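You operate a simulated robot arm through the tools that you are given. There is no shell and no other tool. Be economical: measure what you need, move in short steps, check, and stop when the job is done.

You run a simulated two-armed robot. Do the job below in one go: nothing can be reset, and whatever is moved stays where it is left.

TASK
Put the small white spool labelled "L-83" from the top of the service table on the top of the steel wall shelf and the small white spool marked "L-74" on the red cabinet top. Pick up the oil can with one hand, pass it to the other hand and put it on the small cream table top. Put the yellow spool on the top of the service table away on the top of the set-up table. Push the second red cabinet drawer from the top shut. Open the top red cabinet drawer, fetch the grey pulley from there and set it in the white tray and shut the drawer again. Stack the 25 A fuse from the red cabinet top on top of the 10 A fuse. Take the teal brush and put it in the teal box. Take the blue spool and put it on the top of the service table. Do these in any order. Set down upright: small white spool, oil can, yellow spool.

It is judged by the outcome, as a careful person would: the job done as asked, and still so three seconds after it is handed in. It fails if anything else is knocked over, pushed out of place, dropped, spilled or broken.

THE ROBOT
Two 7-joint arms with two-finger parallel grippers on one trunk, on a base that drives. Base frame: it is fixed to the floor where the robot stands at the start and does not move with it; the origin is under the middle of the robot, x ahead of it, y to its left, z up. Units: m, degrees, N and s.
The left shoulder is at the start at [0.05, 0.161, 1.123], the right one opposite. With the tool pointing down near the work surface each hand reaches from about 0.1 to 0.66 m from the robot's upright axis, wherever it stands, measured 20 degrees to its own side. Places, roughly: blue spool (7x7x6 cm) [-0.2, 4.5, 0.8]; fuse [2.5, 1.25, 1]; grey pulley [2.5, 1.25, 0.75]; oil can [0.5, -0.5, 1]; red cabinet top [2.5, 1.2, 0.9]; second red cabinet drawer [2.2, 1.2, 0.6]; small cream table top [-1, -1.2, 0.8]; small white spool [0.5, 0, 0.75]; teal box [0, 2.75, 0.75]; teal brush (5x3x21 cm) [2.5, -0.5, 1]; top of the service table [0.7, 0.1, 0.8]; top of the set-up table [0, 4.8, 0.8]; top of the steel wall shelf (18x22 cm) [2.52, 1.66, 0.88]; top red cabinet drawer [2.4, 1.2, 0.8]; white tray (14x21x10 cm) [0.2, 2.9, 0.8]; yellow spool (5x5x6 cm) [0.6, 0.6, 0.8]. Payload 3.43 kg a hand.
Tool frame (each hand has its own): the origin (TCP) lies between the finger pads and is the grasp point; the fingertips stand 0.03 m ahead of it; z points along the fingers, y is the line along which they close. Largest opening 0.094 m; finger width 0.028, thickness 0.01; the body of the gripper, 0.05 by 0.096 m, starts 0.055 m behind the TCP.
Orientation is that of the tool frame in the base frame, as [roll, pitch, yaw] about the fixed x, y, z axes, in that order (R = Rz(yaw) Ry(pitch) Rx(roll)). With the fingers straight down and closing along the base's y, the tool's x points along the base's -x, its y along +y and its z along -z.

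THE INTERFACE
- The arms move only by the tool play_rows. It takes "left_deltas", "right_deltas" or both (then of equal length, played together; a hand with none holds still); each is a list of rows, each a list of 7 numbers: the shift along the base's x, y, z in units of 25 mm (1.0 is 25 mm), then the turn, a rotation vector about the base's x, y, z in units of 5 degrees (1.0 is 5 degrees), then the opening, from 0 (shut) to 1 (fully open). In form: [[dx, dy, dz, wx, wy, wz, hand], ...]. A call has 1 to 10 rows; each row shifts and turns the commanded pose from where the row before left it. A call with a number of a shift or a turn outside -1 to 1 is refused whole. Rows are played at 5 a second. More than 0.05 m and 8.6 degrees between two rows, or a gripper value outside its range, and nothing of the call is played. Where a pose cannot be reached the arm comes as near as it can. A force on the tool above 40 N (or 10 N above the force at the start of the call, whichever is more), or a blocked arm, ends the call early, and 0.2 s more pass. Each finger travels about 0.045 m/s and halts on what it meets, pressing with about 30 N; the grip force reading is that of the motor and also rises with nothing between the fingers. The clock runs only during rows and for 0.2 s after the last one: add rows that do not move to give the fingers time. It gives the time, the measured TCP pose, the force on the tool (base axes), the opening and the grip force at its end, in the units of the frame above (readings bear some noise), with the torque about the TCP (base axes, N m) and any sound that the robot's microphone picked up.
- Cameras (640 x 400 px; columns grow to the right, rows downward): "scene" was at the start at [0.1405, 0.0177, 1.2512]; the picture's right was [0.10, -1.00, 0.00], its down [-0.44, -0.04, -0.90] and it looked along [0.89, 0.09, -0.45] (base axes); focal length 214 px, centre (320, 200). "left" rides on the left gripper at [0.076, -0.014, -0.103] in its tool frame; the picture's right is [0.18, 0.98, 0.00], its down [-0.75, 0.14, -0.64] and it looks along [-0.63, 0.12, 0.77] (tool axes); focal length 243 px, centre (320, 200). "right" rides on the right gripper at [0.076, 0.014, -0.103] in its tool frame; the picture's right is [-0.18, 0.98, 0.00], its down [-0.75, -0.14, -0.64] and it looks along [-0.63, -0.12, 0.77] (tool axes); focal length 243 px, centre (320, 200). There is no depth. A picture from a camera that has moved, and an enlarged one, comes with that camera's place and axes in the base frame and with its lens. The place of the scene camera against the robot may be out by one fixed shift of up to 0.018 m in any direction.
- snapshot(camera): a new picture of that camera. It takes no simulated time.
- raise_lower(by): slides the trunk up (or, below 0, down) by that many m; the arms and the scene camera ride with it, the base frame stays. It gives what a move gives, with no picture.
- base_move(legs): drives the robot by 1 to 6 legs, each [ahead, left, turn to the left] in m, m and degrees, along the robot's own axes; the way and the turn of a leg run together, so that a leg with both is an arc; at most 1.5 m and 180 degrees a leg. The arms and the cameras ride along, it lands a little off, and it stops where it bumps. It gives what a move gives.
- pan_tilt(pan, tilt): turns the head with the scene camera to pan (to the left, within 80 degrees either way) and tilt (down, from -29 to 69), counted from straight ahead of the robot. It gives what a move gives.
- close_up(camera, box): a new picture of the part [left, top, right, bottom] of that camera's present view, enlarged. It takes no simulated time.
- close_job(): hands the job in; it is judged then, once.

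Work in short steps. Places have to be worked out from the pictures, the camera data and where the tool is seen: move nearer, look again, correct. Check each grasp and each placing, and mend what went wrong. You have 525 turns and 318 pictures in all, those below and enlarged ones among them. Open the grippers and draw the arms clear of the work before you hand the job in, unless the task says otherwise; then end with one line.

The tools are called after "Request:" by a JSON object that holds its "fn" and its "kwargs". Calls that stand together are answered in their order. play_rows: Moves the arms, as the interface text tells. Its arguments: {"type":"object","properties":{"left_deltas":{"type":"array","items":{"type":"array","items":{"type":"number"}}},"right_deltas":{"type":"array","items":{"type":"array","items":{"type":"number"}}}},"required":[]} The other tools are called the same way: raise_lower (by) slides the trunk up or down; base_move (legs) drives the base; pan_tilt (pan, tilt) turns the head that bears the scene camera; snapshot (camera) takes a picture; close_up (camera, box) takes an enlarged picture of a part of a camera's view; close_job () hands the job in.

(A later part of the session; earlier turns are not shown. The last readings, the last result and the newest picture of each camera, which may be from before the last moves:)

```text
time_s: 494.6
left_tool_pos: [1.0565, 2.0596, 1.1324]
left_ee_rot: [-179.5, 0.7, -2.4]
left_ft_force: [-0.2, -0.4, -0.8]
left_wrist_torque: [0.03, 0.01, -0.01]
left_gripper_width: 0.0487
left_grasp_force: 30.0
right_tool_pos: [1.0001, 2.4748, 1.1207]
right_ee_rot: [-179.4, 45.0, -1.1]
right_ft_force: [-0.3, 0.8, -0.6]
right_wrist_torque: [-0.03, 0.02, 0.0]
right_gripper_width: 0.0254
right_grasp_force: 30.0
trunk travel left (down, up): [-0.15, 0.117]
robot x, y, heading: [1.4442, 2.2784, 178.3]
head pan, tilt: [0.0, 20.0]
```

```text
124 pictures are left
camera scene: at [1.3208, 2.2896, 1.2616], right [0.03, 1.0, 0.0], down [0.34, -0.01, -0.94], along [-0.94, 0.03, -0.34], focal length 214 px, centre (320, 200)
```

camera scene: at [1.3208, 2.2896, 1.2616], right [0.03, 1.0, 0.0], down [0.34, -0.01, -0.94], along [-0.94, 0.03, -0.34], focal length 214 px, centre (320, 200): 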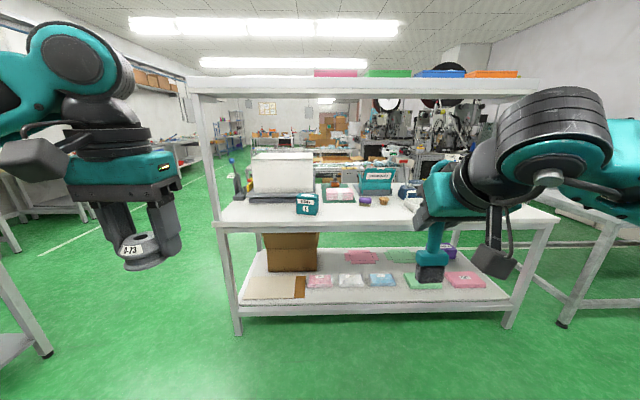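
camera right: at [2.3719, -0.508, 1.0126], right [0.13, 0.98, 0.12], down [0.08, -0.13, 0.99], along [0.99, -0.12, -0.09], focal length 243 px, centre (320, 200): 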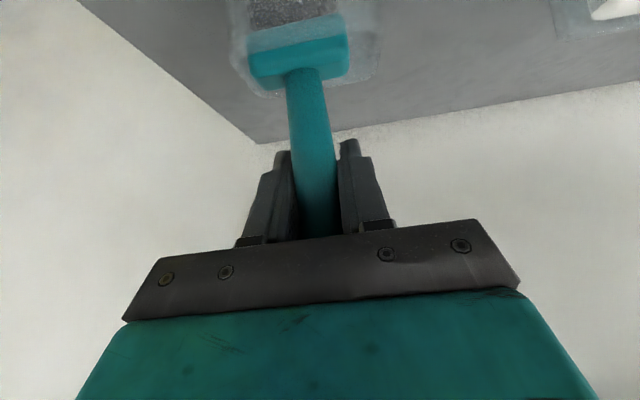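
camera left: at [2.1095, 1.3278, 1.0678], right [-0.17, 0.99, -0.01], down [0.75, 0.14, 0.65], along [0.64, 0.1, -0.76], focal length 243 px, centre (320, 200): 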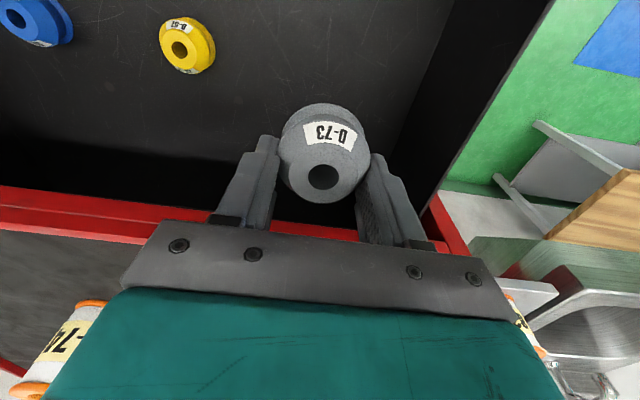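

Request:
{"fn": "close_up", "kwargs": {"camera": "scene", "box": [220, 140, 440, 240]}}

Request:
{"fn": "pan_tilt", "kwargs": {"pan": -25, "tilt": 20}}

Request:
{"fn": "snapshot", "kwargs": {"camera": "scene"}}

```text
2.91 times, centred on (330, 190) of scene
camera zoom: at [1.3208, 2.2896, 1.2616], right [0.03, 1.0, 0.0], down [0.34, -0.01, -0.94], along [-0.94, 0.03, -0.34], focal length 624 px, centre (291, 229)
```

zoom: 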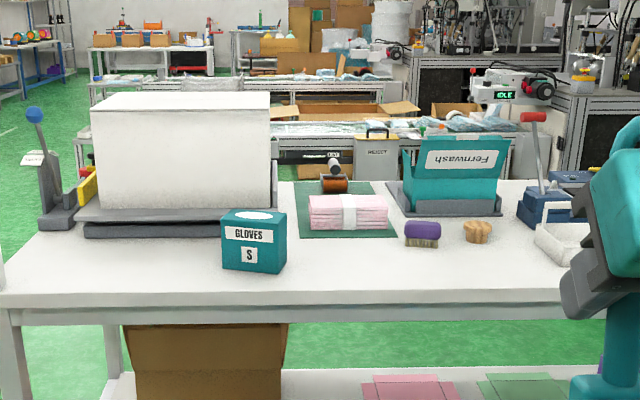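

```text
time_s: 495.5
left_tool_pos: [1.0565, 2.0588, 1.1309]
left_ee_rot: [-179.5, 0.7, -2.3]
left_ft_force: [0.0, -1.0, -1.2]
left_wrist_torque: [0.0, -0.01, 0.01]
left_gripper_width: 0.0487
left_grasp_force: 29.4
right_tool_pos: [0.9996, 2.475, 1.1218]
right_ee_rot: [-179.5, 45.0, -1.1]
right_ft_force: [-0.4, 0.0, 0.4]
right_wrist_torque: [-0.04, 0.0, 0.01]
right_gripper_width: 0.0252
right_grasp_force: 29.9
trunk travel left (down, up): [-0.15, 0.117]
robot x, y, heading: [1.4418, 2.2821, 178.5]
head pan, tilt: [-25.0, 20.0]
```

```text
122 pictures are left
camera scene: at [1.3306, 2.3287, 1.2616], right [0.45, 0.89, 0.0], down [0.31, -0.15, -0.94], along [-0.84, 0.42, -0.34], focal length 214 px, centre (320, 200)
```

scene: 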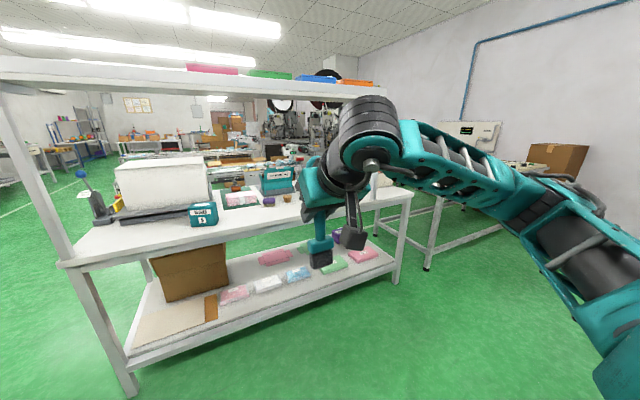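

The teal "Fernwash" box is at ≈[-0.1,2.76] and the white tray near it. Drive in front of them.

Request:
{"fn": "base_move", "kwargs": {"legs": [[0, -0.55, 1.7], [0.5, 0, 0]]}}

Request:
{"fn": "pan_tilt", "kwargs": {"pan": 0, "tilt": 30}}

Request:
{"fn": "snapshot", "kwargs": {"camera": "scene"}}

```text
time_s: 503.4
left_tool_pos: [0.5714, 2.602, 1.1312]
left_ee_rot: [-179.4, 0.7, -0.8]
left_ft_force: [0.3, 0.8, -0.6]
left_wrist_torque: [-0.01, 0.01, -0.01]
left_gripper_width: 0.0488
left_grasp_force: 30.2
right_tool_pos: [0.505, 3.0174, 1.1218]
right_ee_rot: [-179.4, 45.0, 0.2]
right_ft_force: [0.3, -0.2, -0.8]
right_wrist_torque: [-0.02, -0.01, 0.01]
right_gripper_width: 0.0252
right_grasp_force: 30.5
trunk travel left (down, up): [-0.15, 0.117]
robot x, y, heading: [0.9505, 2.8299, 180.2]
head pan, tilt: [-25.0, 20.0]
```

```text
time_s: 504.2
left_tool_pos: [0.5723, 2.6026, 1.1302]
left_ee_rot: [-179.5, 0.6, -0.8]
left_ft_force: [-0.2, 0.0, -0.1]
left_wrist_torque: [0.03, 0.02, 0.01]
left_gripper_width: 0.0486
left_grasp_force: 29.4
right_tool_pos: [0.5036, 3.0161, 1.1228]
right_ee_rot: [-179.5, 45.0, 0.2]
right_ft_force: [0.3, 0.3, -1.1]
right_wrist_torque: [0.02, 0.06, 0.0]
right_gripper_width: 0.0251
right_grasp_force: 30.3
trunk travel left (down, up): [-0.15, 0.117]
robot x, y, heading: [0.9543, 2.8326, 179.9]
head pan, tilt: [0.0, 30.0]
```

```text
121 pictures are left
camera scene: at [0.8329, 2.8397, 1.2456], right [0.0, 1.0, 0.0], down [0.5, 0.0, -0.87], along [-0.87, 0.0, -0.5], focal length 214 px, centre (320, 200)
```

scene: 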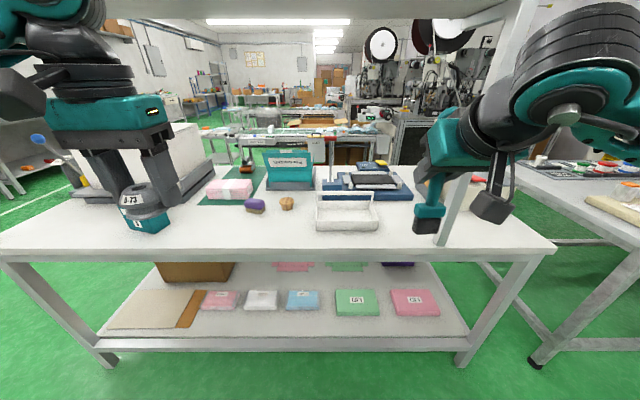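

Request:
{"fn": "close_up", "kwargs": {"camera": "scene", "box": [380, 0, 620, 260]}}

Request:
{"fn": "close_up", "kwargs": {"camera": "scene", "box": [190, 130, 440, 250]}}

```text
1.54 times, centred on (500, 130) of scene
camera zoom: at [0.8329, 2.8397, 1.2456], right [0.0, 1.0, 0.0], down [0.5, 0.0, -0.87], along [-0.87, 0.0, -0.5], focal length 330 px, centre (43, 308)
```

zoom: 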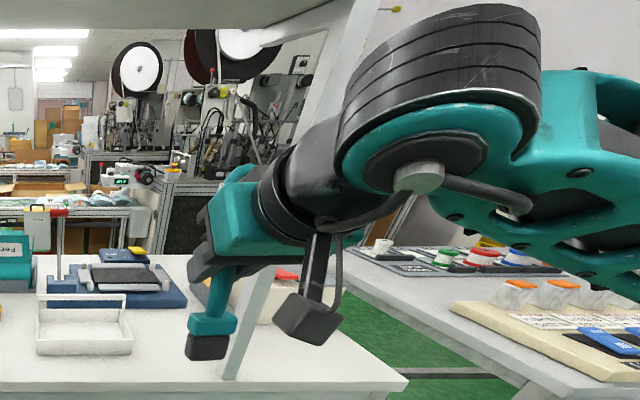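

```text
2.56 times, centred on (315, 190) of scene
camera zoom: at [0.8329, 2.8397, 1.2456], right [0.0, 1.0, 0.0], down [0.5, 0.0, -0.87], along [-0.87, 0.0, -0.5], focal length 549 px, centre (333, 226)
```

zoom: 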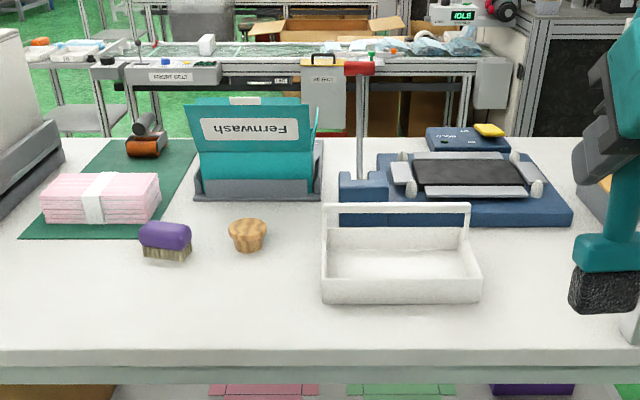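

The tray is an open tote with a handle bar at ≈[0.2,2.93]. I retract the right hand a bit (clear of the post at [0.29,3.25]) and drive closer for the pulley.

Request:
{"fn": "play_rows", "kwargs": {"right_deltas": [[0.8, -0.5, 0, 0, 0, 0, 0.05], [0.8, -0.5, 0, 0, 0, 0, 0.05], [0.8, -0.5, 0, 0, 0, 0, 0.05], [0.8, -0.5, 0, 0, 0, 0, 0.05], [0.8, -0.5, 0, 0, 0, 0, 0.05]]}}

Request:
{"fn": "base_move", "kwargs": {"legs": [[0.2, -0.12, 0]]}}

Request:
{"fn": "pan_tilt", "kwargs": {"pan": 5, "tilt": 45}}

Request:
{"fn": "snapshot", "kwargs": {"camera": "scene"}}

Request:
{"fn": "snapshot", "kwargs": {"camera": "left"}}

```text
time_s: 505.4
left_tool_pos: [0.5724, 2.6025, 1.1328]
left_ee_rot: [-179.5, 0.8, -0.8]
left_ft_force: [0.3, 0.1, -0.3]
left_wrist_torque: [0.01, 0.01, 0.01]
left_gripper_width: 0.0489
left_grasp_force: 29.8
right_tool_pos: [0.6056, 2.9566, 1.1218]
right_ee_rot: [-179.4, 45.0, 0.3]
right_ft_force: [-0.4, 0.8, 0.0]
right_wrist_torque: [-0.03, 0.0, 0.01]
right_gripper_width: 0.0252
right_grasp_force: 29.9
trunk travel left (down, up): [-0.15, 0.117]
robot x, y, heading: [0.9545, 2.8299, 179.6]
head pan, tilt: [0.0, 30.0]
```

```text
time_s: 507.2
left_tool_pos: [0.372, 2.7203, 1.131]
left_ee_rot: [-179.5, 0.7, -0.7]
left_ft_force: [-1.0, -0.3, -0.6]
left_wrist_torque: [-0.03, -0.01, 0.02]
left_gripper_width: 0.0485
left_grasp_force: 29.6
right_tool_pos: [0.4037, 3.0745, 1.1205]
right_ee_rot: [-179.6, 45.0, 0.4]
right_ft_force: [0.3, 0.7, -0.6]
right_wrist_torque: [0.01, 0.0, -0.02]
right_gripper_width: 0.0254
right_grasp_force: 30.1
trunk travel left (down, up): [-0.15, 0.117]
robot x, y, heading: [0.7566, 2.9479, -179.9]
head pan, tilt: [0.0, 30.0]
```

```text
time_s: 508.0
left_tool_pos: [0.3708, 2.7197, 1.1313]
left_ee_rot: [-179.4, 0.8, -0.8]
left_ft_force: [0.1, -0.7, -1.7]
left_wrist_torque: [0.02, 0.02, 0.02]
left_gripper_width: 0.0486
left_grasp_force: 30.2
right_tool_pos: [0.4036, 3.0739, 1.1198]
right_ee_rot: [-179.5, 44.9, 0.4]
right_ft_force: [0.4, 0.6, -0.6]
right_wrist_torque: [-0.01, 0.01, 0.01]
right_gripper_width: 0.0254
right_grasp_force: 29.7
trunk travel left (down, up): [-0.15, 0.117]
robot x, y, heading: [0.7535, 2.9519, -180.0]
head pan, tilt: [5.0, 45.0]
```

```text
118 pictures are left
camera scene: at [0.6413, 2.9512, 1.223], right [-0.09, 1.0, 0.0], down [0.7, 0.06, -0.71], along [-0.7, -0.06, -0.71], focal length 214 px, centre (320, 200)
```

scene: 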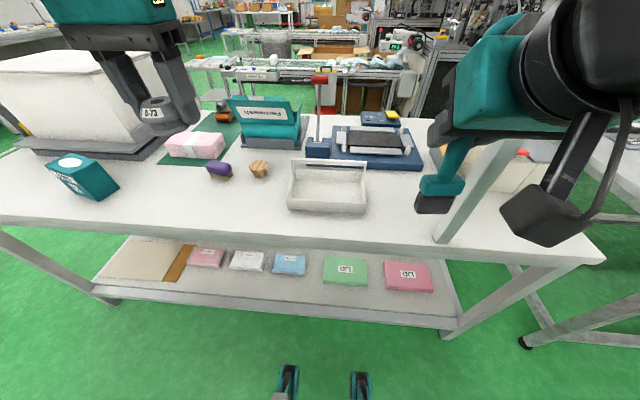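

```text
117 pictures are left
camera left: at [0.4496, 2.7313, 1.2329], right [0.17, -0.98, -0.01], down [-0.75, -0.14, 0.65], along [-0.64, -0.1, -0.76], focal length 243 px, centre (320, 200)
```

left: 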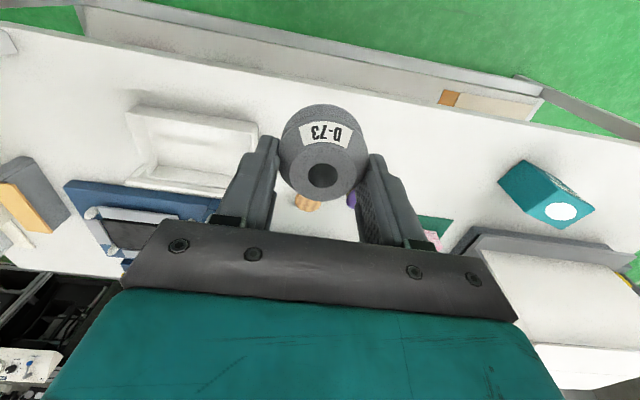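

Tray interior centre ≈[0.155,2.945]. Creep forward 5 cm and bring the pulley over it.

Request:
{"fn": "base_move", "kwargs": {"legs": [[0.05, 0, 0]]}}

Request:
{"fn": "play_rows", "kwargs": {"left_deltas": [[-0.5, 0.7, 0, 0, 0, 0, 0.2], [-0.5, 0.7, 0, 0, 0, 0, 0.2], [-0.5, 0.7, 0, 0, 0, 0, 0.2], [-0.5, 0.7, 0, 0, 0, 0, 0.2], [-0.5, 0.7, 0, 0, 0, 0, 0.2], [-0.5, 0.7, -0.5, 0, 0, 0, 0.2], [-0.5, 0.7, -0.5, 0, 0, 0, 0.2], [-0.5, 0.7, -0.5, 0, 0, 0, 0.2], [-0.5, 0.7, -0.5, 0, 0, 0, 0.2], [-0.5, 0.7, -0.5, 0, 0, 0, 0.2]]}}

Request:
{"fn": "snapshot", "kwargs": {"camera": "left"}}

Request:
{"fn": "snapshot", "kwargs": {"camera": "scene"}}

```text
time_s: 508.9
left_tool_pos: [0.3219, 2.7182, 1.1298]
left_ee_rot: [-179.4, 0.7, -0.7]
left_ft_force: [0.2, 0.6, 0.0]
left_wrist_torque: [0.03, -0.02, -0.02]
left_gripper_width: 0.0489
left_grasp_force: 30.1
right_tool_pos: [0.3534, 3.0741, 1.1206]
right_ee_rot: [-179.4, 45.0, 0.4]
right_ft_force: [0.1, 0.3, -1.0]
right_wrist_torque: [0.01, 0.01, -0.03]
right_gripper_width: 0.0254
right_grasp_force: 29.8
trunk travel left (down, up): [-0.15, 0.117]
robot x, y, heading: [0.7001, 2.9518, -179.9]
head pan, tilt: [5.0, 45.0]
```

```text
time_s: 511.1
left_tool_pos: [0.1942, 2.8932, 1.0691]
left_ee_rot: [-179.5, 0.7, -0.6]
left_ft_force: [-0.6, -0.5, -1.7]
left_wrist_torque: [0.0, 0.01, 0.04]
left_gripper_width: 0.0484
left_grasp_force: 29.5
right_tool_pos: [0.3528, 3.0739, 1.1203]
right_ee_rot: [-179.7, 45.1, 0.4]
right_ft_force: [-0.7, 0.4, -0.8]
right_wrist_torque: [0.02, 0.02, -0.01]
right_gripper_width: 0.0251
right_grasp_force: 29.9
trunk travel left (down, up): [-0.15, 0.117]
robot x, y, heading: [0.7038, 2.9481, -179.9]
head pan, tilt: [5.0, 45.0]
```

```text
116 pictures are left
camera left: at [0.2735, 2.905, 1.1715], right [0.17, -0.98, -0.01], down [-0.75, -0.14, 0.65], along [-0.64, -0.1, -0.76], focal length 243 px, centre (320, 200)
```

left: 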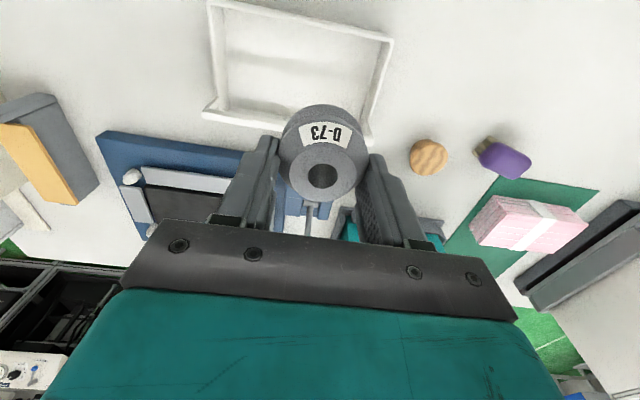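

```text
115 pictures are left
camera scene: at [0.5912, 2.9514, 1.2229], right [-0.09, 1.0, 0.0], down [0.7, 0.06, -0.71], along [-0.7, -0.06, -0.71], focal length 214 px, centre (320, 200)
```

scene: 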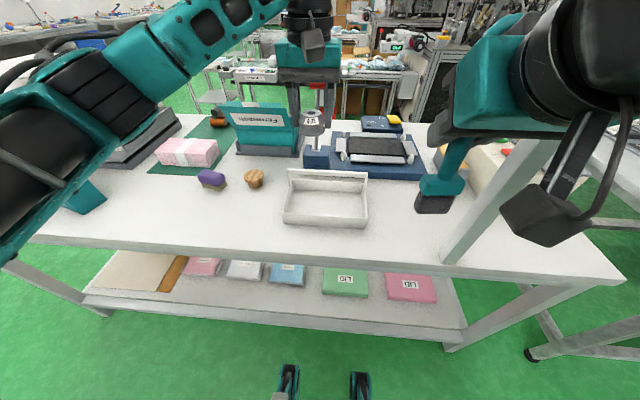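

Tray spans x 0.107–0.244, y 2.81–3.04. Centre the pulley at [0.178,2.93] and lower.

Request:
{"fn": "play_rows", "kwargs": {"left_deltas": [[-0.3, 0.8, -0.5, 0, 0, 0, 0.2], [-0.35, 0.7, -1, 0, 0, 0, 0.2], [0, 0, -1, 0, 0, 0, 0.2], [0, 0, -1, 0, 0, 0, 0.2], [0, 0, -1, 0, 0, 0, 0.2], [0, 0, -1, 0, 0, 0, 0.2], [0, 0, -1, 0, 0, 0, 0.2], [0, 0, -1, 0, 0, 0, 0.2]]}}

Request:
{"fn": "snapshot", "kwargs": {"camera": "left"}}

Request:
{"fn": "snapshot", "kwargs": {"camera": "scene"}}

```text
time_s: 512.9
left_tool_pos: [0.1809, 2.9314, 0.881]
left_ee_rot: [-179.5, 0.7, -0.7]
left_ft_force: [-0.6, 0.3, -1.3]
left_wrist_torque: [-0.01, -0.03, -0.04]
left_gripper_width: 0.0486
left_grasp_force: 30.2
right_tool_pos: [0.3541, 3.0742, 1.1203]
right_ee_rot: [-179.5, 45.0, 0.4]
right_ft_force: [0.0, 0.4, 0.0]
right_wrist_torque: [0.0, -0.01, 0.04]
right_gripper_width: 0.0253
right_grasp_force: 29.9
trunk travel left (down, up): [-0.15, 0.117]
robot x, y, heading: [0.7039, 2.9504, -180.0]
head pan, tilt: [5.0, 45.0]
```

```text
114 pictures are left
camera left: at [0.2583, 2.9433, 0.9821], right [0.17, -0.98, -0.01], down [-0.75, -0.14, 0.65], along [-0.64, -0.1, -0.76], focal length 243 px, centre (320, 200)
```

left: 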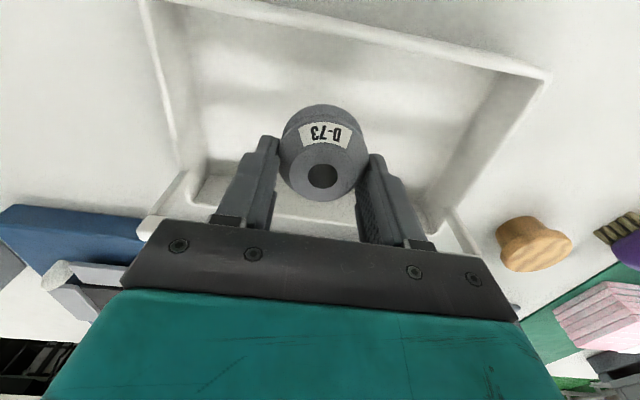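

```text
113 pictures are left
camera scene: at [0.5913, 2.9511, 1.223], right [-0.09, 1.0, 0.0], down [0.7, 0.06, -0.71], along [-0.7, -0.06, -0.71], focal length 214 px, centre (320, 200)
```

scene: 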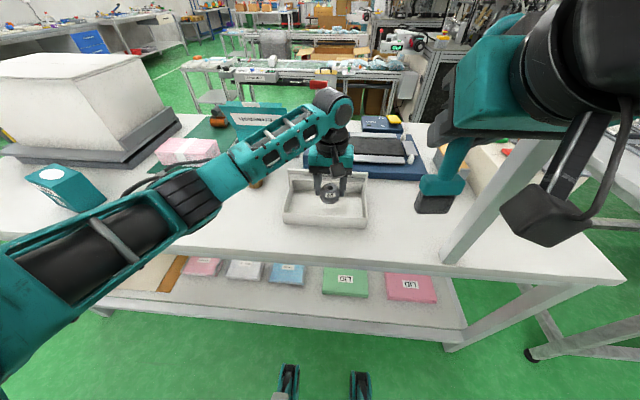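

In the tray's middle. Shift 1 cm forward edge-wards and lower in small steps to contact.

Request:
{"fn": "play_rows", "kwargs": {"left_deltas": [[0.4, 0, -0.6, 0, 0, 0, 0.2], [0, 0, -0.6, 0, 0, 0, 0.2], [0, 0, -0.6, 0, 0, 0, 0.2], [0, 0, -0.3, 0, 0, 0, 0.2], [0, 0, -0.2, 0, 0, 0, 0.2], [0, 0, -0.2, 0, 0, 0, 0.2], [0, 0, -0.2, 0, 0, 0, 0.2], [0, 0, -0.2, 0, 0, 0, 0.2], [0, 0, -0.2, 0, 0, 0, 0.2], [0, 0, -0.2, 0, 0, 0, 0.2]]}}

```text
time_s: 514.0
left_tool_pos: [0.1867, 2.9339, 0.8356]
left_ee_rot: [-179.3, 1.8, -0.6]
left_ft_force: [0.3, -0.7, 13.0]
left_wrist_torque: [-0.28, 0.04, -0.07]
left_gripper_width: 0.0488
left_grasp_force: 29.6
right_tool_pos: [0.3545, 3.0738, 1.1213]
right_ee_rot: [-179.5, 45.1, 0.5]
right_ft_force: [-0.1, -0.2, -0.2]
right_wrist_torque: [0.0, 0.0, -0.02]
right_gripper_width: 0.0256
right_grasp_force: 30.2
trunk travel left (down, up): [-0.15, 0.117]
robot x, y, heading: [0.7021, 2.9497, -179.8]
head pan, tilt: [5.0, 45.0]
stopped in row 5 (left hand): the force on the tool passed its limit at 44 N (the readings are from after the stop); the commanded pose is now the measured one
```

Contact with the tray floor. Release slowly and lift away.

Request:
{"fn": "play_rows", "kwargs": {"left_deltas": [[0, 0, 0.1, 0, 0, 0, 0.5], [0, 0, 0, 0, 0, 0, 0.6], [0, 0, 0, 0, 0, 0, 0.75], [0, 0, 0, 0, 0, 0, 0.75], [0, 0, 0.6, 0, 0, 0, 0.75], [0, 0, 1, 0, 0, 0, 0.75], [0, 0, 1, 0, 0, 0, 0.75], [0, 0, 1, 0, 0, 0, 0.75], [0, 0, 1, 0, 0, 0, 0.75], [0, 0, 1, 0, 0, 0, 0.75]]}}

Request:
{"fn": "snapshot", "kwargs": {"camera": "left"}}

```text
time_s: 516.2
left_tool_pos: [0.1889, 2.9318, 0.9742]
left_ee_rot: [-179.3, 1.4, -0.6]
left_ft_force: [-1.1, 0.5, 0.1]
left_wrist_torque: [0.04, 0.0, -0.02]
left_gripper_width: 0.0706
left_grasp_force: 0.1
right_tool_pos: [0.3528, 3.0742, 1.1206]
right_ee_rot: [-179.4, 45.1, 0.4]
right_ft_force: [0.8, 0.6, -1.1]
right_wrist_torque: [-0.02, 0.03, -0.01]
right_gripper_width: 0.0252
right_grasp_force: 30.1
trunk travel left (down, up): [-0.15, 0.117]
robot x, y, heading: [0.7038, 2.9512, -179.9]
head pan, tilt: [5.0, 45.0]
```

```text
112 pictures are left
camera left: at [0.2689, 2.9426, 1.0746], right [0.17, -0.98, -0.02], down [-0.74, -0.14, 0.66], along [-0.65, -0.1, -0.75], focal length 243 px, centre (320, 200)
```

left: 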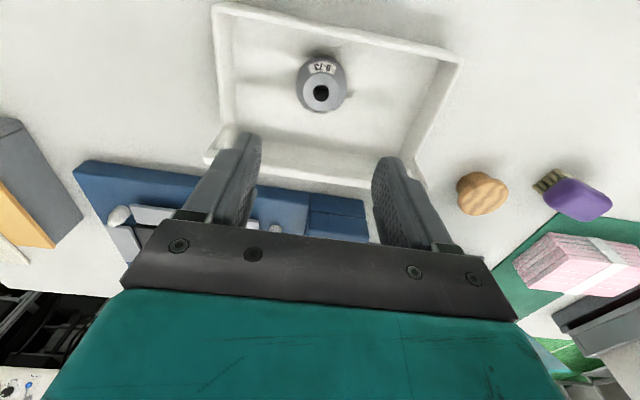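

Pulley sits in the tray. Retract the left arm and shift the base toward the teal box, then look at it.

Request:
{"fn": "play_rows", "kwargs": {"left_deltas": [[0.8, -0.4, 0.8, 0, 0, 0, 0.5], [0.8, -0.4, 0.8, 0, 0, 0, 0.5], [0.8, -0.4, 0.8, 0, 0, 0, 0.5], [0.8, -0.4, 0.8, 0, 0, 0, 0.5], [0.8, -0.4, 0.8, 0, 0, 0, 0.5], [0.8, -0.4, 0.8, 0, 0, 0, 0.5], [0.8, -0.4, 0.8, 0, 0, 0, 0.5], [0.4, -0.4, 0.4, 0, 0, 0, 0.5]]}}

Request:
{"fn": "base_move", "kwargs": {"legs": [[0, 0.38, 0]]}}

Request:
{"fn": "pan_tilt", "kwargs": {"pan": -10, "tilt": 35}}

Request:
{"fn": "snapshot", "kwargs": {"camera": "scene"}}

Request:
{"fn": "snapshot", "kwargs": {"camera": "right"}}

```text
time_s: 518.0
left_tool_pos: [0.3373, 2.8531, 1.1241]
left_ee_rot: [-179.3, 1.4, -0.7]
left_ft_force: [0.5, 0.6, 1.1]
left_wrist_torque: [0.03, -0.02, 0.0]
left_gripper_width: 0.047
left_grasp_force: 0.0
right_tool_pos: [0.3546, 3.0736, 1.12]
right_ee_rot: [-179.4, 45.1, 0.6]
right_ft_force: [-0.8, -1.1, -1.1]
right_wrist_torque: [0.01, 0.03, -0.01]
right_gripper_width: 0.0252
right_grasp_force: 30.4
trunk travel left (down, up): [-0.15, 0.117]
robot x, y, heading: [0.7058, 2.9493, -179.8]
head pan, tilt: [5.0, 45.0]
```

```text
time_s: 521.8
left_tool_pos: [0.3386, 2.488, 1.125]
left_ee_rot: [-179.3, 1.4, -0.8]
left_ft_force: [-0.1, -0.2, 0.3]
left_wrist_torque: [-0.01, 0.0, 0.0]
left_gripper_width: 0.0471
left_grasp_force: 0.0
right_tool_pos: [0.3544, 2.7078, 1.121]
right_ee_rot: [-179.4, 45.0, 0.3]
right_ft_force: [0.0, 0.7, -0.3]
right_wrist_torque: [0.0, 0.02, 0.01]
right_gripper_width: 0.0253
right_grasp_force: 30.7
trunk travel left (down, up): [-0.15, 0.117]
robot x, y, heading: [0.7068, 2.5794, 179.9]
head pan, tilt: [5.0, 45.0]
```

```text
time_s: 522.5
left_tool_pos: [0.337, 2.4872, 1.1261]
left_ee_rot: [-179.4, 1.5, -0.9]
left_ft_force: [0.1, 0.4, -0.5]
left_wrist_torque: [-0.01, -0.03, -0.03]
left_gripper_width: 0.047
left_grasp_force: 0.0
right_tool_pos: [0.3537, 2.7068, 1.1208]
right_ee_rot: [-179.5, 45.1, 0.2]
right_ft_force: [-0.2, -0.1, -1.3]
right_wrist_torque: [-0.01, 0.01, 0.0]
right_gripper_width: 0.0253
right_grasp_force: 30.3
trunk travel left (down, up): [-0.15, 0.117]
robot x, y, heading: [0.7038, 2.5851, 179.7]
head pan, tilt: [-10.0, 35.0]
```

```text
111 pictures are left
camera scene: at [0.5859, 2.6064, 1.2377], right [0.17, 0.98, 0.0], down [0.57, -0.1, -0.82], along [-0.81, 0.14, -0.57], focal length 214 px, centre (320, 200)
```

scene: 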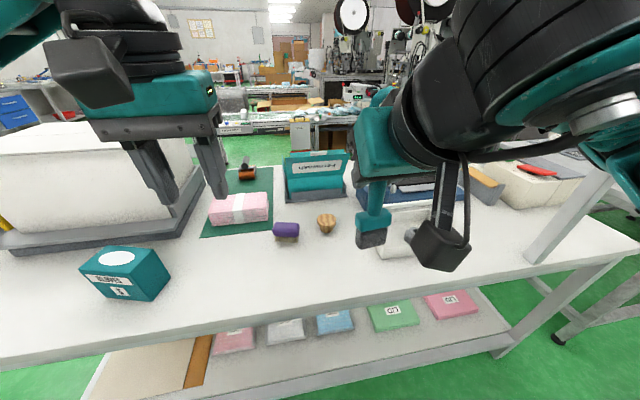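

```text
110 pictures are left
camera right: at [0.4791, 2.6932, 1.1395], right [-0.13, -0.98, 0.12], down [-0.08, 0.13, 0.99], along [-0.99, 0.12, -0.09], focal length 243 px, centre (320, 200)
```

right: 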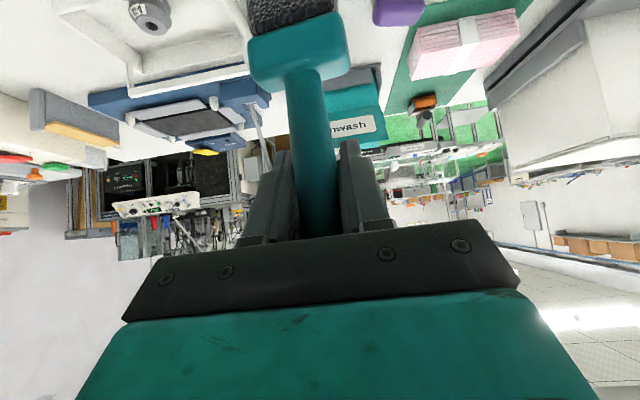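

Request:
{"fn": "close_up", "kwargs": {"camera": "scene", "box": [260, 130, 380, 230]}}

Request:
{"fn": "close_up", "kwargs": {"camera": "right", "box": [300, 0, 460, 180]}}

Request:
{"fn": "snapshot", "kwargs": {"camera": "left"}}

```text
4.00 times, centred on (320, 180) of scene
camera zoom: at [0.5859, 2.6064, 1.2377], right [0.17, 0.98, 0.0], down [0.57, -0.1, -0.82], along [-0.81, 0.14, -0.57], focal length 858 px, centre (320, 280)
```

zoom: 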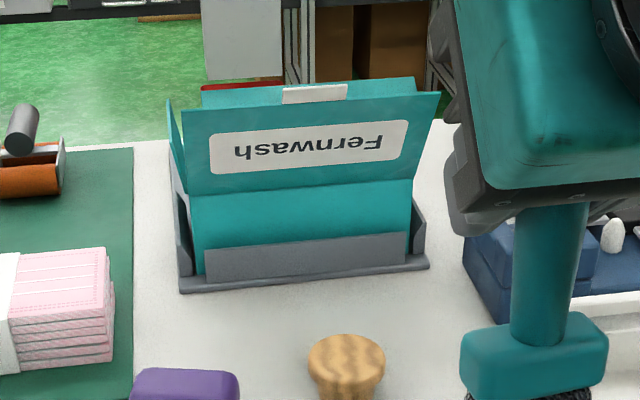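

```text
2.22 times, centred on (380, 90) of right
camera zoom: at [0.4791, 2.6932, 1.1395], right [-0.13, -0.98, 0.12], down [-0.08, 0.13, 0.99], along [-0.99, 0.12, -0.09], focal length 539 px, centre (187, 444)
```

zoom: 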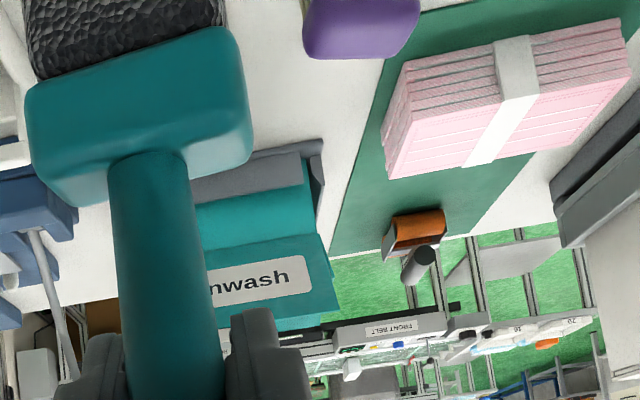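

```text
107 pictures are left
camera left: at [0.417, 2.4988, 1.2258], right [0.17, -0.99, -0.02], down [-0.74, -0.14, 0.66], along [-0.65, -0.1, -0.75], focal length 243 px, centre (320, 200)
```

left: 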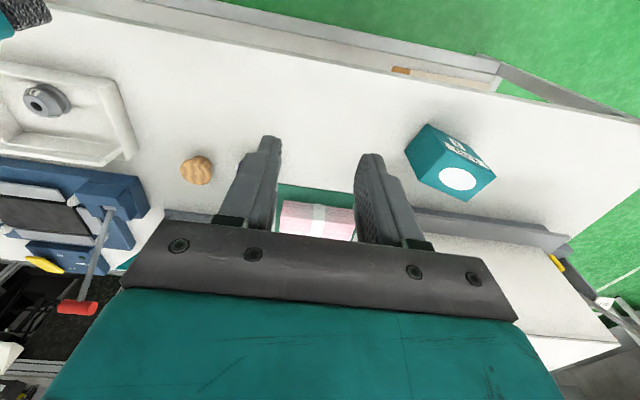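

The teal box is an open carton in a holder: front wall x≈-0.03, y≈2.60–2.80, rim z≈0.895, with a front flap leaning toward me. I raise the trunk for a better view inside and for reach.

Request:
{"fn": "raise_lower", "kwargs": {"by": 0.115}}

Request:
{"fn": "pan_tilt", "kwargs": {"pan": -8, "tilt": 40}}

Request:
{"fn": "close_up", "kwargs": {"camera": "scene", "box": [250, 100, 400, 220]}}

Request:
{"fn": "snapshot", "kwargs": {"camera": "right"}}

```text
time_s: 523.7
left_tool_pos: [0.3467, 2.4719, 1.1598]
left_ee_rot: [170.8, -4.9, -0.7]
left_ft_force: [-1.7, 1.5, 4.2]
left_wrist_torque: [-0.09, -0.15, 0.03]
left_gripper_width: 0.047
left_grasp_force: 0.0
right_tool_pos: [0.3534, 2.7067, 1.2167]
right_ee_rot: [-179.5, 44.9, 0.4]
right_ft_force: [-1.1, 1.2, -0.5]
right_wrist_torque: [-0.12, 0.0, 0.11]
right_gripper_width: 0.0252
right_grasp_force: 30.3
trunk travel left (down, up): [-0.244, 0.023]
robot x, y, heading: [0.7084, 2.5774, -180.1]
head pan, tilt: [-10.0, 35.0]
stopped: the arm was blocked; the commanded pose is now the measured one
```

```text
time_s: 524.3
left_tool_pos: [0.345, 2.4735, 1.159]
left_ee_rot: [170.9, -4.8, -0.5]
left_ft_force: [0.1, 0.4, 0.6]
left_wrist_torque: [0.0, -0.01, 0.02]
left_gripper_width: 0.047
left_grasp_force: 0.1
right_tool_pos: [0.3521, 2.7056, 1.2144]
right_ee_rot: [-179.5, 45.0, 0.5]
right_ft_force: [0.6, 0.5, -0.7]
right_wrist_torque: [-0.02, 0.04, 0.03]
right_gripper_width: 0.0257
right_grasp_force: 30.0
trunk travel left (down, up): [-0.244, 0.023]
robot x, y, heading: [0.702, 2.5803, -180.1]
head pan, tilt: [-8.0, 40.0]
```

```text
3.33 times, centred on (325, 160) of scene
camera zoom: at [0.5876, 2.602, 1.3244], right [0.14, 0.99, 0.0], down [0.64, -0.09, -0.76], along [-0.76, 0.1, -0.64], focal length 715 px, centre (303, 333)
```

zoom: 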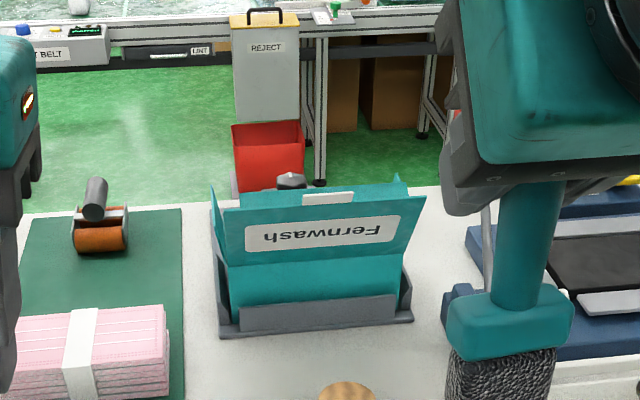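

```text
105 pictures are left
camera right: at [0.4782, 2.6917, 1.2333], right [-0.13, -0.98, 0.12], down [-0.08, 0.13, 0.99], along [-0.99, 0.12, -0.1], focal length 243 px, centre (320, 200)
```

right: 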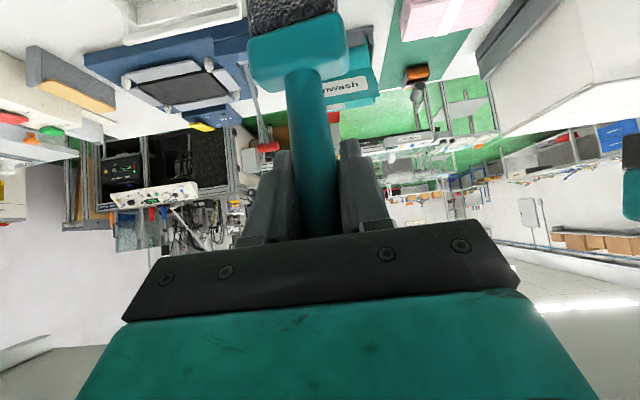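

The left arm touched the overhead shelf; lower the trunk back at once and level/retract the left hand.

Request:
{"fn": "raise_lower", "kwargs": {"by": -0.09}}

Request:
{"fn": "play_rows", "kwargs": {"left_deltas": [[0.5, 0, 0, 1, 0.5, 0, 0.5], [0.5, 0, 0, 0.9, 0.4, 0, 0.5], [1, 0, 0, 0, 0, 0, 0.5], [1, 0, 0, 0, 0, 0, 0.5], [0, 0, 0, 0, 0, 0, 0.5]]}}

Request:
{"fn": "pan_tilt", "kwargs": {"pan": 0, "tilt": 15}}

Request:
{"fn": "snapshot", "kwargs": {"camera": "scene"}}

```text
time_s: 525.6
left_tool_pos: [0.348, 2.471, 1.0706]
left_ee_rot: [171.0, -4.4, -0.7]
left_ft_force: [-0.1, -0.3, 0.1]
left_wrist_torque: [0.01, 0.05, 0.01]
left_gripper_width: 0.0469
left_grasp_force: 0.1
right_tool_pos: [0.3566, 2.7045, 1.1248]
right_ee_rot: [-179.5, 45.1, 0.6]
right_ft_force: [0.3, 0.1, -1.3]
right_wrist_torque: [-0.01, 0.01, 0.01]
right_gripper_width: 0.0257
right_grasp_force: 30.2
trunk travel left (down, up): [-0.154, 0.113]
robot x, y, heading: [0.7024, 2.581, -180.1]
head pan, tilt: [-8.0, 40.0]
```

```text
time_s: 526.8
left_tool_pos: [0.4252, 2.4723, 1.0687]
left_ee_rot: [-179.4, 0.2, -1.1]
left_ft_force: [-0.9, 0.2, -0.6]
left_wrist_torque: [-0.03, 0.01, 0.03]
left_gripper_width: 0.0471
left_grasp_force: 0.0
right_tool_pos: [0.3556, 2.7043, 1.1244]
right_ee_rot: [-179.4, 45.1, 0.5]
right_ft_force: [-0.1, 0.0, -1.0]
right_wrist_torque: [0.01, 0.0, 0.02]
right_gripper_width: 0.025
right_grasp_force: 30.2
trunk travel left (down, up): [-0.154, 0.113]
robot x, y, heading: [0.7058, 2.5793, -179.9]
head pan, tilt: [-8.0, 40.0]
```

```text
time_s: 527.7
left_tool_pos: [0.4246, 2.473, 1.0677]
left_ee_rot: [-179.5, 0.2, -1.0]
left_ft_force: [0.1, 0.2, 0.5]
left_wrist_torque: [0.01, -0.01, -0.01]
left_gripper_width: 0.047
left_grasp_force: 0.1
right_tool_pos: [0.3555, 2.7041, 1.125]
right_ee_rot: [-179.4, 45.1, 0.4]
right_ft_force: [0.8, -0.7, 0.0]
right_wrist_torque: [0.01, 0.03, 0.01]
right_gripper_width: 0.0252
right_grasp_force: 30.1
trunk travel left (down, up): [-0.154, 0.113]
robot x, y, heading: [0.7042, 2.5815, -179.9]
head pan, tilt: [0.0, 15.0]
```

```text
104 pictures are left
camera scene: at [0.5811, 2.5893, 1.2739], right [0.0, 1.0, 0.0], down [0.26, 0.0, -0.97], along [-0.97, 0.0, -0.26], focal length 214 px, centre (320, 200)
```

scene: 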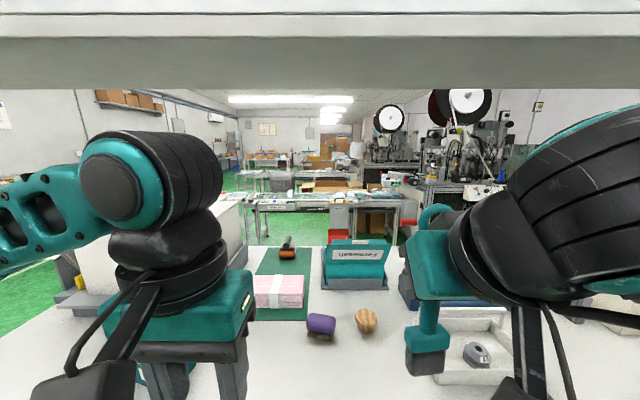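

Shelf underside is at z≈1.37 (x 0.13–0.34), so hands must stay low there. I bring the left hand forward as a camera to look into the box from above.

Request:
{"fn": "play_rows", "kwargs": {"left_deltas": [[-1, 0, -0.2, 0, 0, 0, 0.3], [-1, 0, -0.2, 0, 0, 0, 0.3], [-1, 0, 0, 0, 0, 0, 0.3], [-1, 0, 0, 0, 0, 0, 0.3], [-1, 0.3, 0, 0, 0, 0, 0.3], [-1, 0.3, 0, 0, 0, 0, 0.3], [-1, 0.3, 0, 0, 0, 0, 0.3], [-1, 0.3, 0, 0, 0, 0, 0.3], [-1, 0, 0, 0, 0, 0, 0.3]]}}

Request:
{"fn": "snapshot", "kwargs": {"camera": "left"}}

```text
time_s: 529.7
left_tool_pos: [0.1972, 2.5029, 1.0612]
left_ee_rot: [-179.6, 0.2, -1.0]
left_ft_force: [-0.6, -0.1, -0.1]
left_wrist_torque: [0.02, 0.0, 0.0]
left_gripper_width: 0.0282
left_grasp_force: 0.0
right_tool_pos: [0.3543, 2.7048, 1.1244]
right_ee_rot: [-179.4, 45.2, 0.4]
right_ft_force: [-0.6, -0.5, -1.0]
right_wrist_torque: [-0.01, 0.02, 0.02]
right_gripper_width: 0.0254
right_grasp_force: 29.7
trunk travel left (down, up): [-0.154, 0.113]
robot x, y, heading: [0.7058, 2.5801, -179.3]
head pan, tilt: [0.0, 15.0]
```

```text
103 pictures are left
camera left: at [0.2747, 2.514, 1.1639], right [0.17, -0.99, -0.01], down [-0.75, -0.13, 0.64], along [-0.64, -0.1, -0.77], focal length 243 px, centre (320, 200)
```

left: 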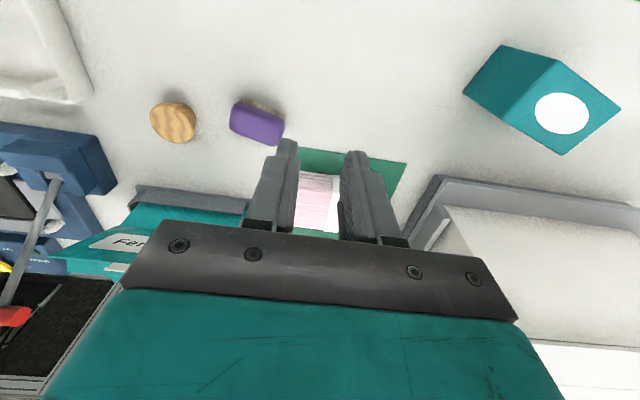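

Request:
{"fn": "play_rows", "kwargs": {"left_deltas": [[-1, -0.3, 0, 0, 0, 0, 0.3], [-1, -0.3, 0, 0, 0, 0, 0.3], [-1, -0.3, 0, 0, 0, 0, 0.3], [-0.5, -0.3, 0, 0, 0, 0, 0.3]]}}

Request:
{"fn": "snapshot", "kwargs": {"camera": "left"}}

```text
time_s: 530.7
left_tool_pos: [0.1097, 2.4707, 1.0617]
left_ee_rot: [-179.5, 0.3, -0.9]
left_ft_force: [0.1, 0.8, -0.4]
left_wrist_torque: [0.02, 0.01, 0.01]
left_gripper_width: 0.0282
left_grasp_force: 0.1
right_tool_pos: [0.3552, 2.7049, 1.1243]
right_ee_rot: [-179.4, 45.1, 0.5]
right_ft_force: [0.0, 0.9, -0.6]
right_wrist_torque: [-0.04, 0.02, -0.01]
right_gripper_width: 0.025
right_grasp_force: 30.0
trunk travel left (down, up): [-0.154, 0.113]
robot x, y, heading: [0.7047, 2.5818, -179.7]
head pan, tilt: [0.0, 15.0]
```

```text
102 pictures are left
camera left: at [0.1875, 2.4814, 1.1639], right [0.17, -0.99, -0.01], down [-0.75, -0.13, 0.64], along [-0.64, -0.1, -0.77], focal length 243 px, centre (320, 200)
```

left: 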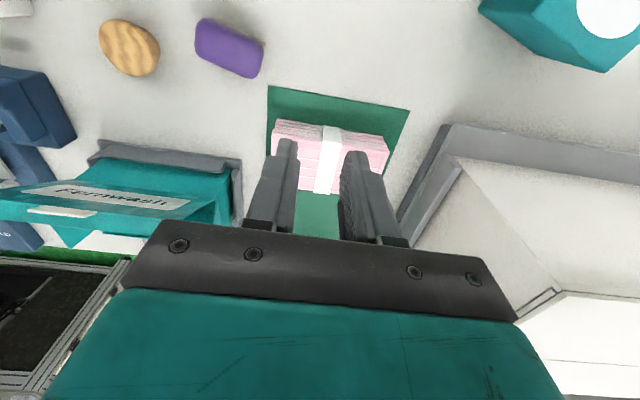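

Request:
{"fn": "close_up", "kwargs": {"camera": "left", "box": [0, 120, 260, 270]}}

```text
2.46 times, centred on (130, 195) of left
camera zoom: at [0.1875, 2.4814, 1.1639], right [0.17, -0.99, -0.01], down [-0.75, -0.13, 0.64], along [-0.64, -0.1, -0.77], focal length 597 px, centre (788, 212)
```

zoom: 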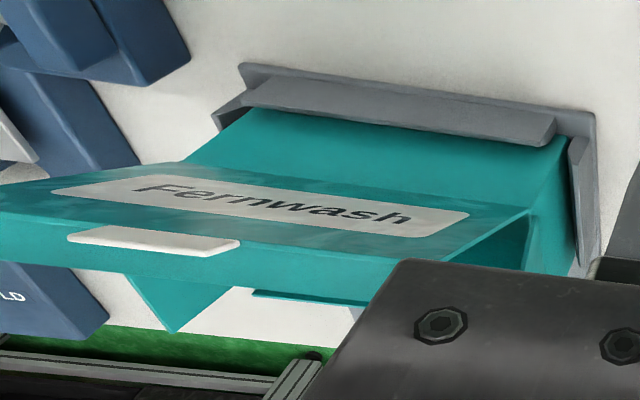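

Now clear: the carton's opening is x≈-0.21…-0.083, y≈2.605–2.80, rim z≈0.872; its lid, hinged at the front, leans toward me with its edge at [-0.012,…,0.987]. I retract the left hand, creep forward 4 cm, pitch the right hand to 50° and bring the brush over the lid at z≈1.12.

Request:
{"fn": "play_rows", "kwargs": {"left_deltas": [[1, 0, 0, 0, 0, 0, 0.3], [1, 0, 0, 0, 0, 0, 0.3], [1, 0, 0, 0, 0, 0, 0.3], [1, 0, 0, 0, 0, 0, 0.3], [1, 0, 0, 0, 0, 0, 0.3], [1, 0, 0, 0, 0, 0, 0.3], [1, 0, 0, 0, 0, 0, 0.3], [1, 0, 0, 0, 0, 0, 0.3], [1, 0, 0, 0, 0, 0, 0.3], [1, 0, 0, 0, 0, 0, 0.3]]}}

Request:
{"fn": "base_move", "kwargs": {"legs": [[0.04, 0, 0]]}}

Request:
{"fn": "play_rows", "kwargs": {"right_deltas": [[-1, 0, 0, 0, 1, 0, 0.05], [-1, 0, 0, 0, 0, 0, 0.05], [-1, 0, 0, 0, 0, 0, 0.05], [-1, 0, 0, 0, 0, 0, 0.05], [-1, 0, 0, 0, 0, 0, 0.05], [-1, 0, 0, 0, 0, 0, 0.05], [-1, 0, 0, 0, 0, 0, 0.05], [-1, 0, 0, 0, 0, 0, 0.05], [-1, 0, 0, 0, 0, 0, 0.05], [-1, 0, 0, 0, 0, 0, 0.05]]}}

Request:
{"fn": "snapshot", "kwargs": {"camera": "scene"}}

```text
time_s: 532.9
left_tool_pos: [0.3595, 2.4727, 1.0594]
left_ee_rot: [-179.5, 0.1, -0.9]
left_ft_force: [-0.7, 1.2, 0.3]
left_wrist_torque: [0.01, -0.04, 0.0]
left_gripper_width: 0.0285
left_grasp_force: 0.1
right_tool_pos: [0.3553, 2.7047, 1.1251]
right_ee_rot: [-179.4, 45.1, 0.5]
right_ft_force: [-0.9, -0.9, -0.3]
right_wrist_torque: [0.01, 0.02, -0.02]
right_gripper_width: 0.0255
right_grasp_force: 29.9
trunk travel left (down, up): [-0.154, 0.113]
robot x, y, heading: [0.7073, 2.5828, -179.8]
head pan, tilt: [0.0, 15.0]
```

```text
time_s: 533.8
left_tool_pos: [0.3179, 2.4703, 1.0598]
left_ee_rot: [-179.5, 0.2, -0.9]
left_ft_force: [0.2, -0.4, -0.8]
left_wrist_torque: [0.0, -0.01, -0.05]
left_gripper_width: 0.0283
left_grasp_force: 0.0
right_tool_pos: [0.3142, 2.7036, 1.1237]
right_ee_rot: [-179.4, 45.0, 0.6]
right_ft_force: [0.1, 0.1, -0.9]
right_wrist_torque: [0.0, -0.04, 0.03]
right_gripper_width: 0.0253
right_grasp_force: 30.1
trunk travel left (down, up): [-0.154, 0.113]
robot x, y, heading: [0.6636, 2.578, -179.8]
head pan, tilt: [0.0, 15.0]
```

```text
time_s: 536.0
left_tool_pos: [0.319, 2.4717, 1.06]
left_ee_rot: [-179.5, 0.2, -1.0]
left_ft_force: [0.1, -0.1, 0.6]
left_wrist_torque: [0.01, 0.01, -0.02]
left_gripper_width: 0.0279
left_grasp_force: 0.0
right_tool_pos: [0.0659, 2.7019, 1.1254]
right_ee_rot: [-179.3, 50.1, 0.7]
right_ft_force: [-0.6, -0.3, -1.4]
right_wrist_torque: [-0.01, 0.01, -0.02]
right_gripper_width: 0.0253
right_grasp_force: 30.2
trunk travel left (down, up): [-0.154, 0.113]
robot x, y, heading: [0.6627, 2.5763, -179.6]
head pan, tilt: [0.0, 15.0]
```

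```text
100 pictures are left
camera scene: at [0.5406, 2.5889, 1.2739], right [0.0, 1.0, 0.0], down [0.26, 0.0, -0.97], along [-0.97, 0.0, -0.26], focal length 214 px, centre (320, 200)
```

scene: 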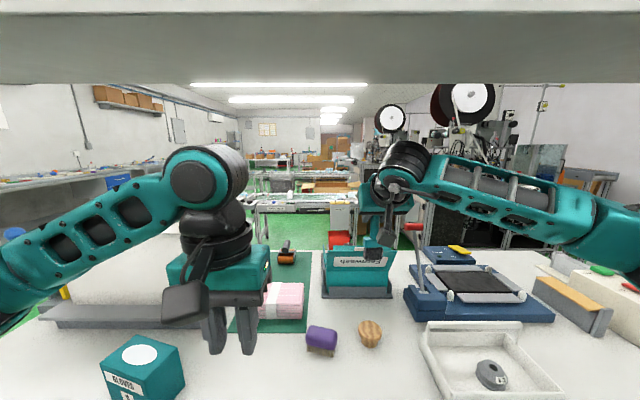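

Continue forward over the lid to x≈-0.095, checking.

Request:
{"fn": "play_rows", "kwargs": {"right_deltas": [[-1, 0, 0.2, 0, 0, 0, 0.05], [-1, 0, 0.2, 0, 0, 0, 0.05], [-1, 0, 0, 0, 0, 0, 0.05], [-1, 0, 0, 0, 0, 0, 0.05], [-1, 0, 0, 0, 0, 0, 0.05], [-1, 0, 0, 0, 0, 0, 0.05], [-0.4, 0, 0, 0, 0, 0, 0.05]]}}

Request:
{"fn": "close_up", "kwargs": {"camera": "scene", "box": [290, 120, 450, 320]}}

Request:
{"fn": "snapshot", "kwargs": {"camera": "right"}}

Request:
{"fn": "close_up", "kwargs": {"camera": "left", "box": [0, 60, 320, 260]}}

```text
time_s: 537.5
left_tool_pos: [0.3178, 2.4713, 1.0602]
left_ee_rot: [-179.5, 0.1, -0.8]
left_ft_force: [0.1, 0.1, -0.6]
left_wrist_torque: [0.0, 0.0, -0.01]
left_gripper_width: 0.0282
left_grasp_force: 0.0
right_tool_pos: [-0.0951, 2.7059, 1.1341]
right_ee_rot: [-179.3, 50.1, 0.7]
right_ft_force: [0.0, 0.3, 0.1]
right_wrist_torque: [0.0, 0.05, -0.01]
right_gripper_width: 0.0253
right_grasp_force: 30.0
trunk travel left (down, up): [-0.154, 0.113]
robot x, y, heading: [0.6682, 2.5805, -179.8]
head pan, tilt: [0.0, 15.0]
```

```text
2.00 times, centred on (370, 220) of scene
camera zoom: at [0.5408, 2.589, 1.274], right [0.0, 1.0, 0.0], down [0.26, 0.0, -0.97], along [-0.97, 0.0, -0.26], focal length 429 px, centre (220, 160)
```

zoom: 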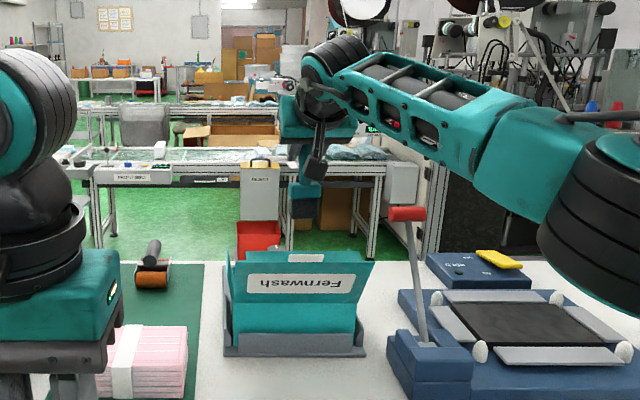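

```text
98 pictures are left
camera right: at [0.0312, 2.692, 1.1425], right [-0.12, -0.98, 0.13], down [0.01, 0.13, 0.99], along [-0.99, 0.12, -0.01], focal length 243 px, centre (320, 200)
```

right: 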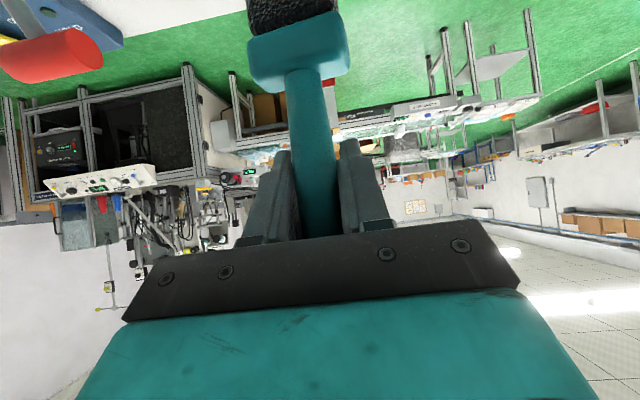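

```text
2.00 times, centred on (160, 160) of left
camera zoom: at [0.3959, 2.4827, 1.1623], right [0.17, -0.99, -0.01], down [-0.75, -0.13, 0.64], along [-0.64, -0.1, -0.77], focal length 485 px, centre (640, 280)
```

zoom: 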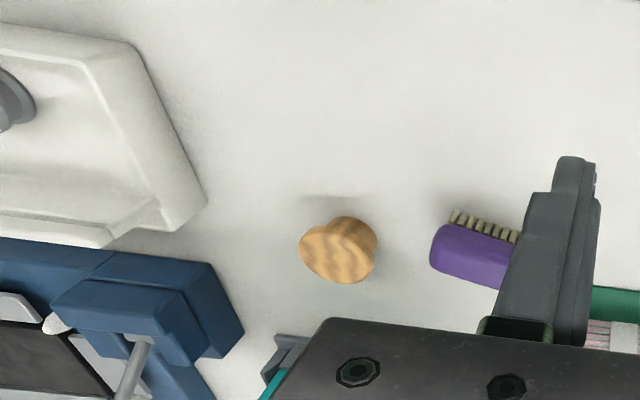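

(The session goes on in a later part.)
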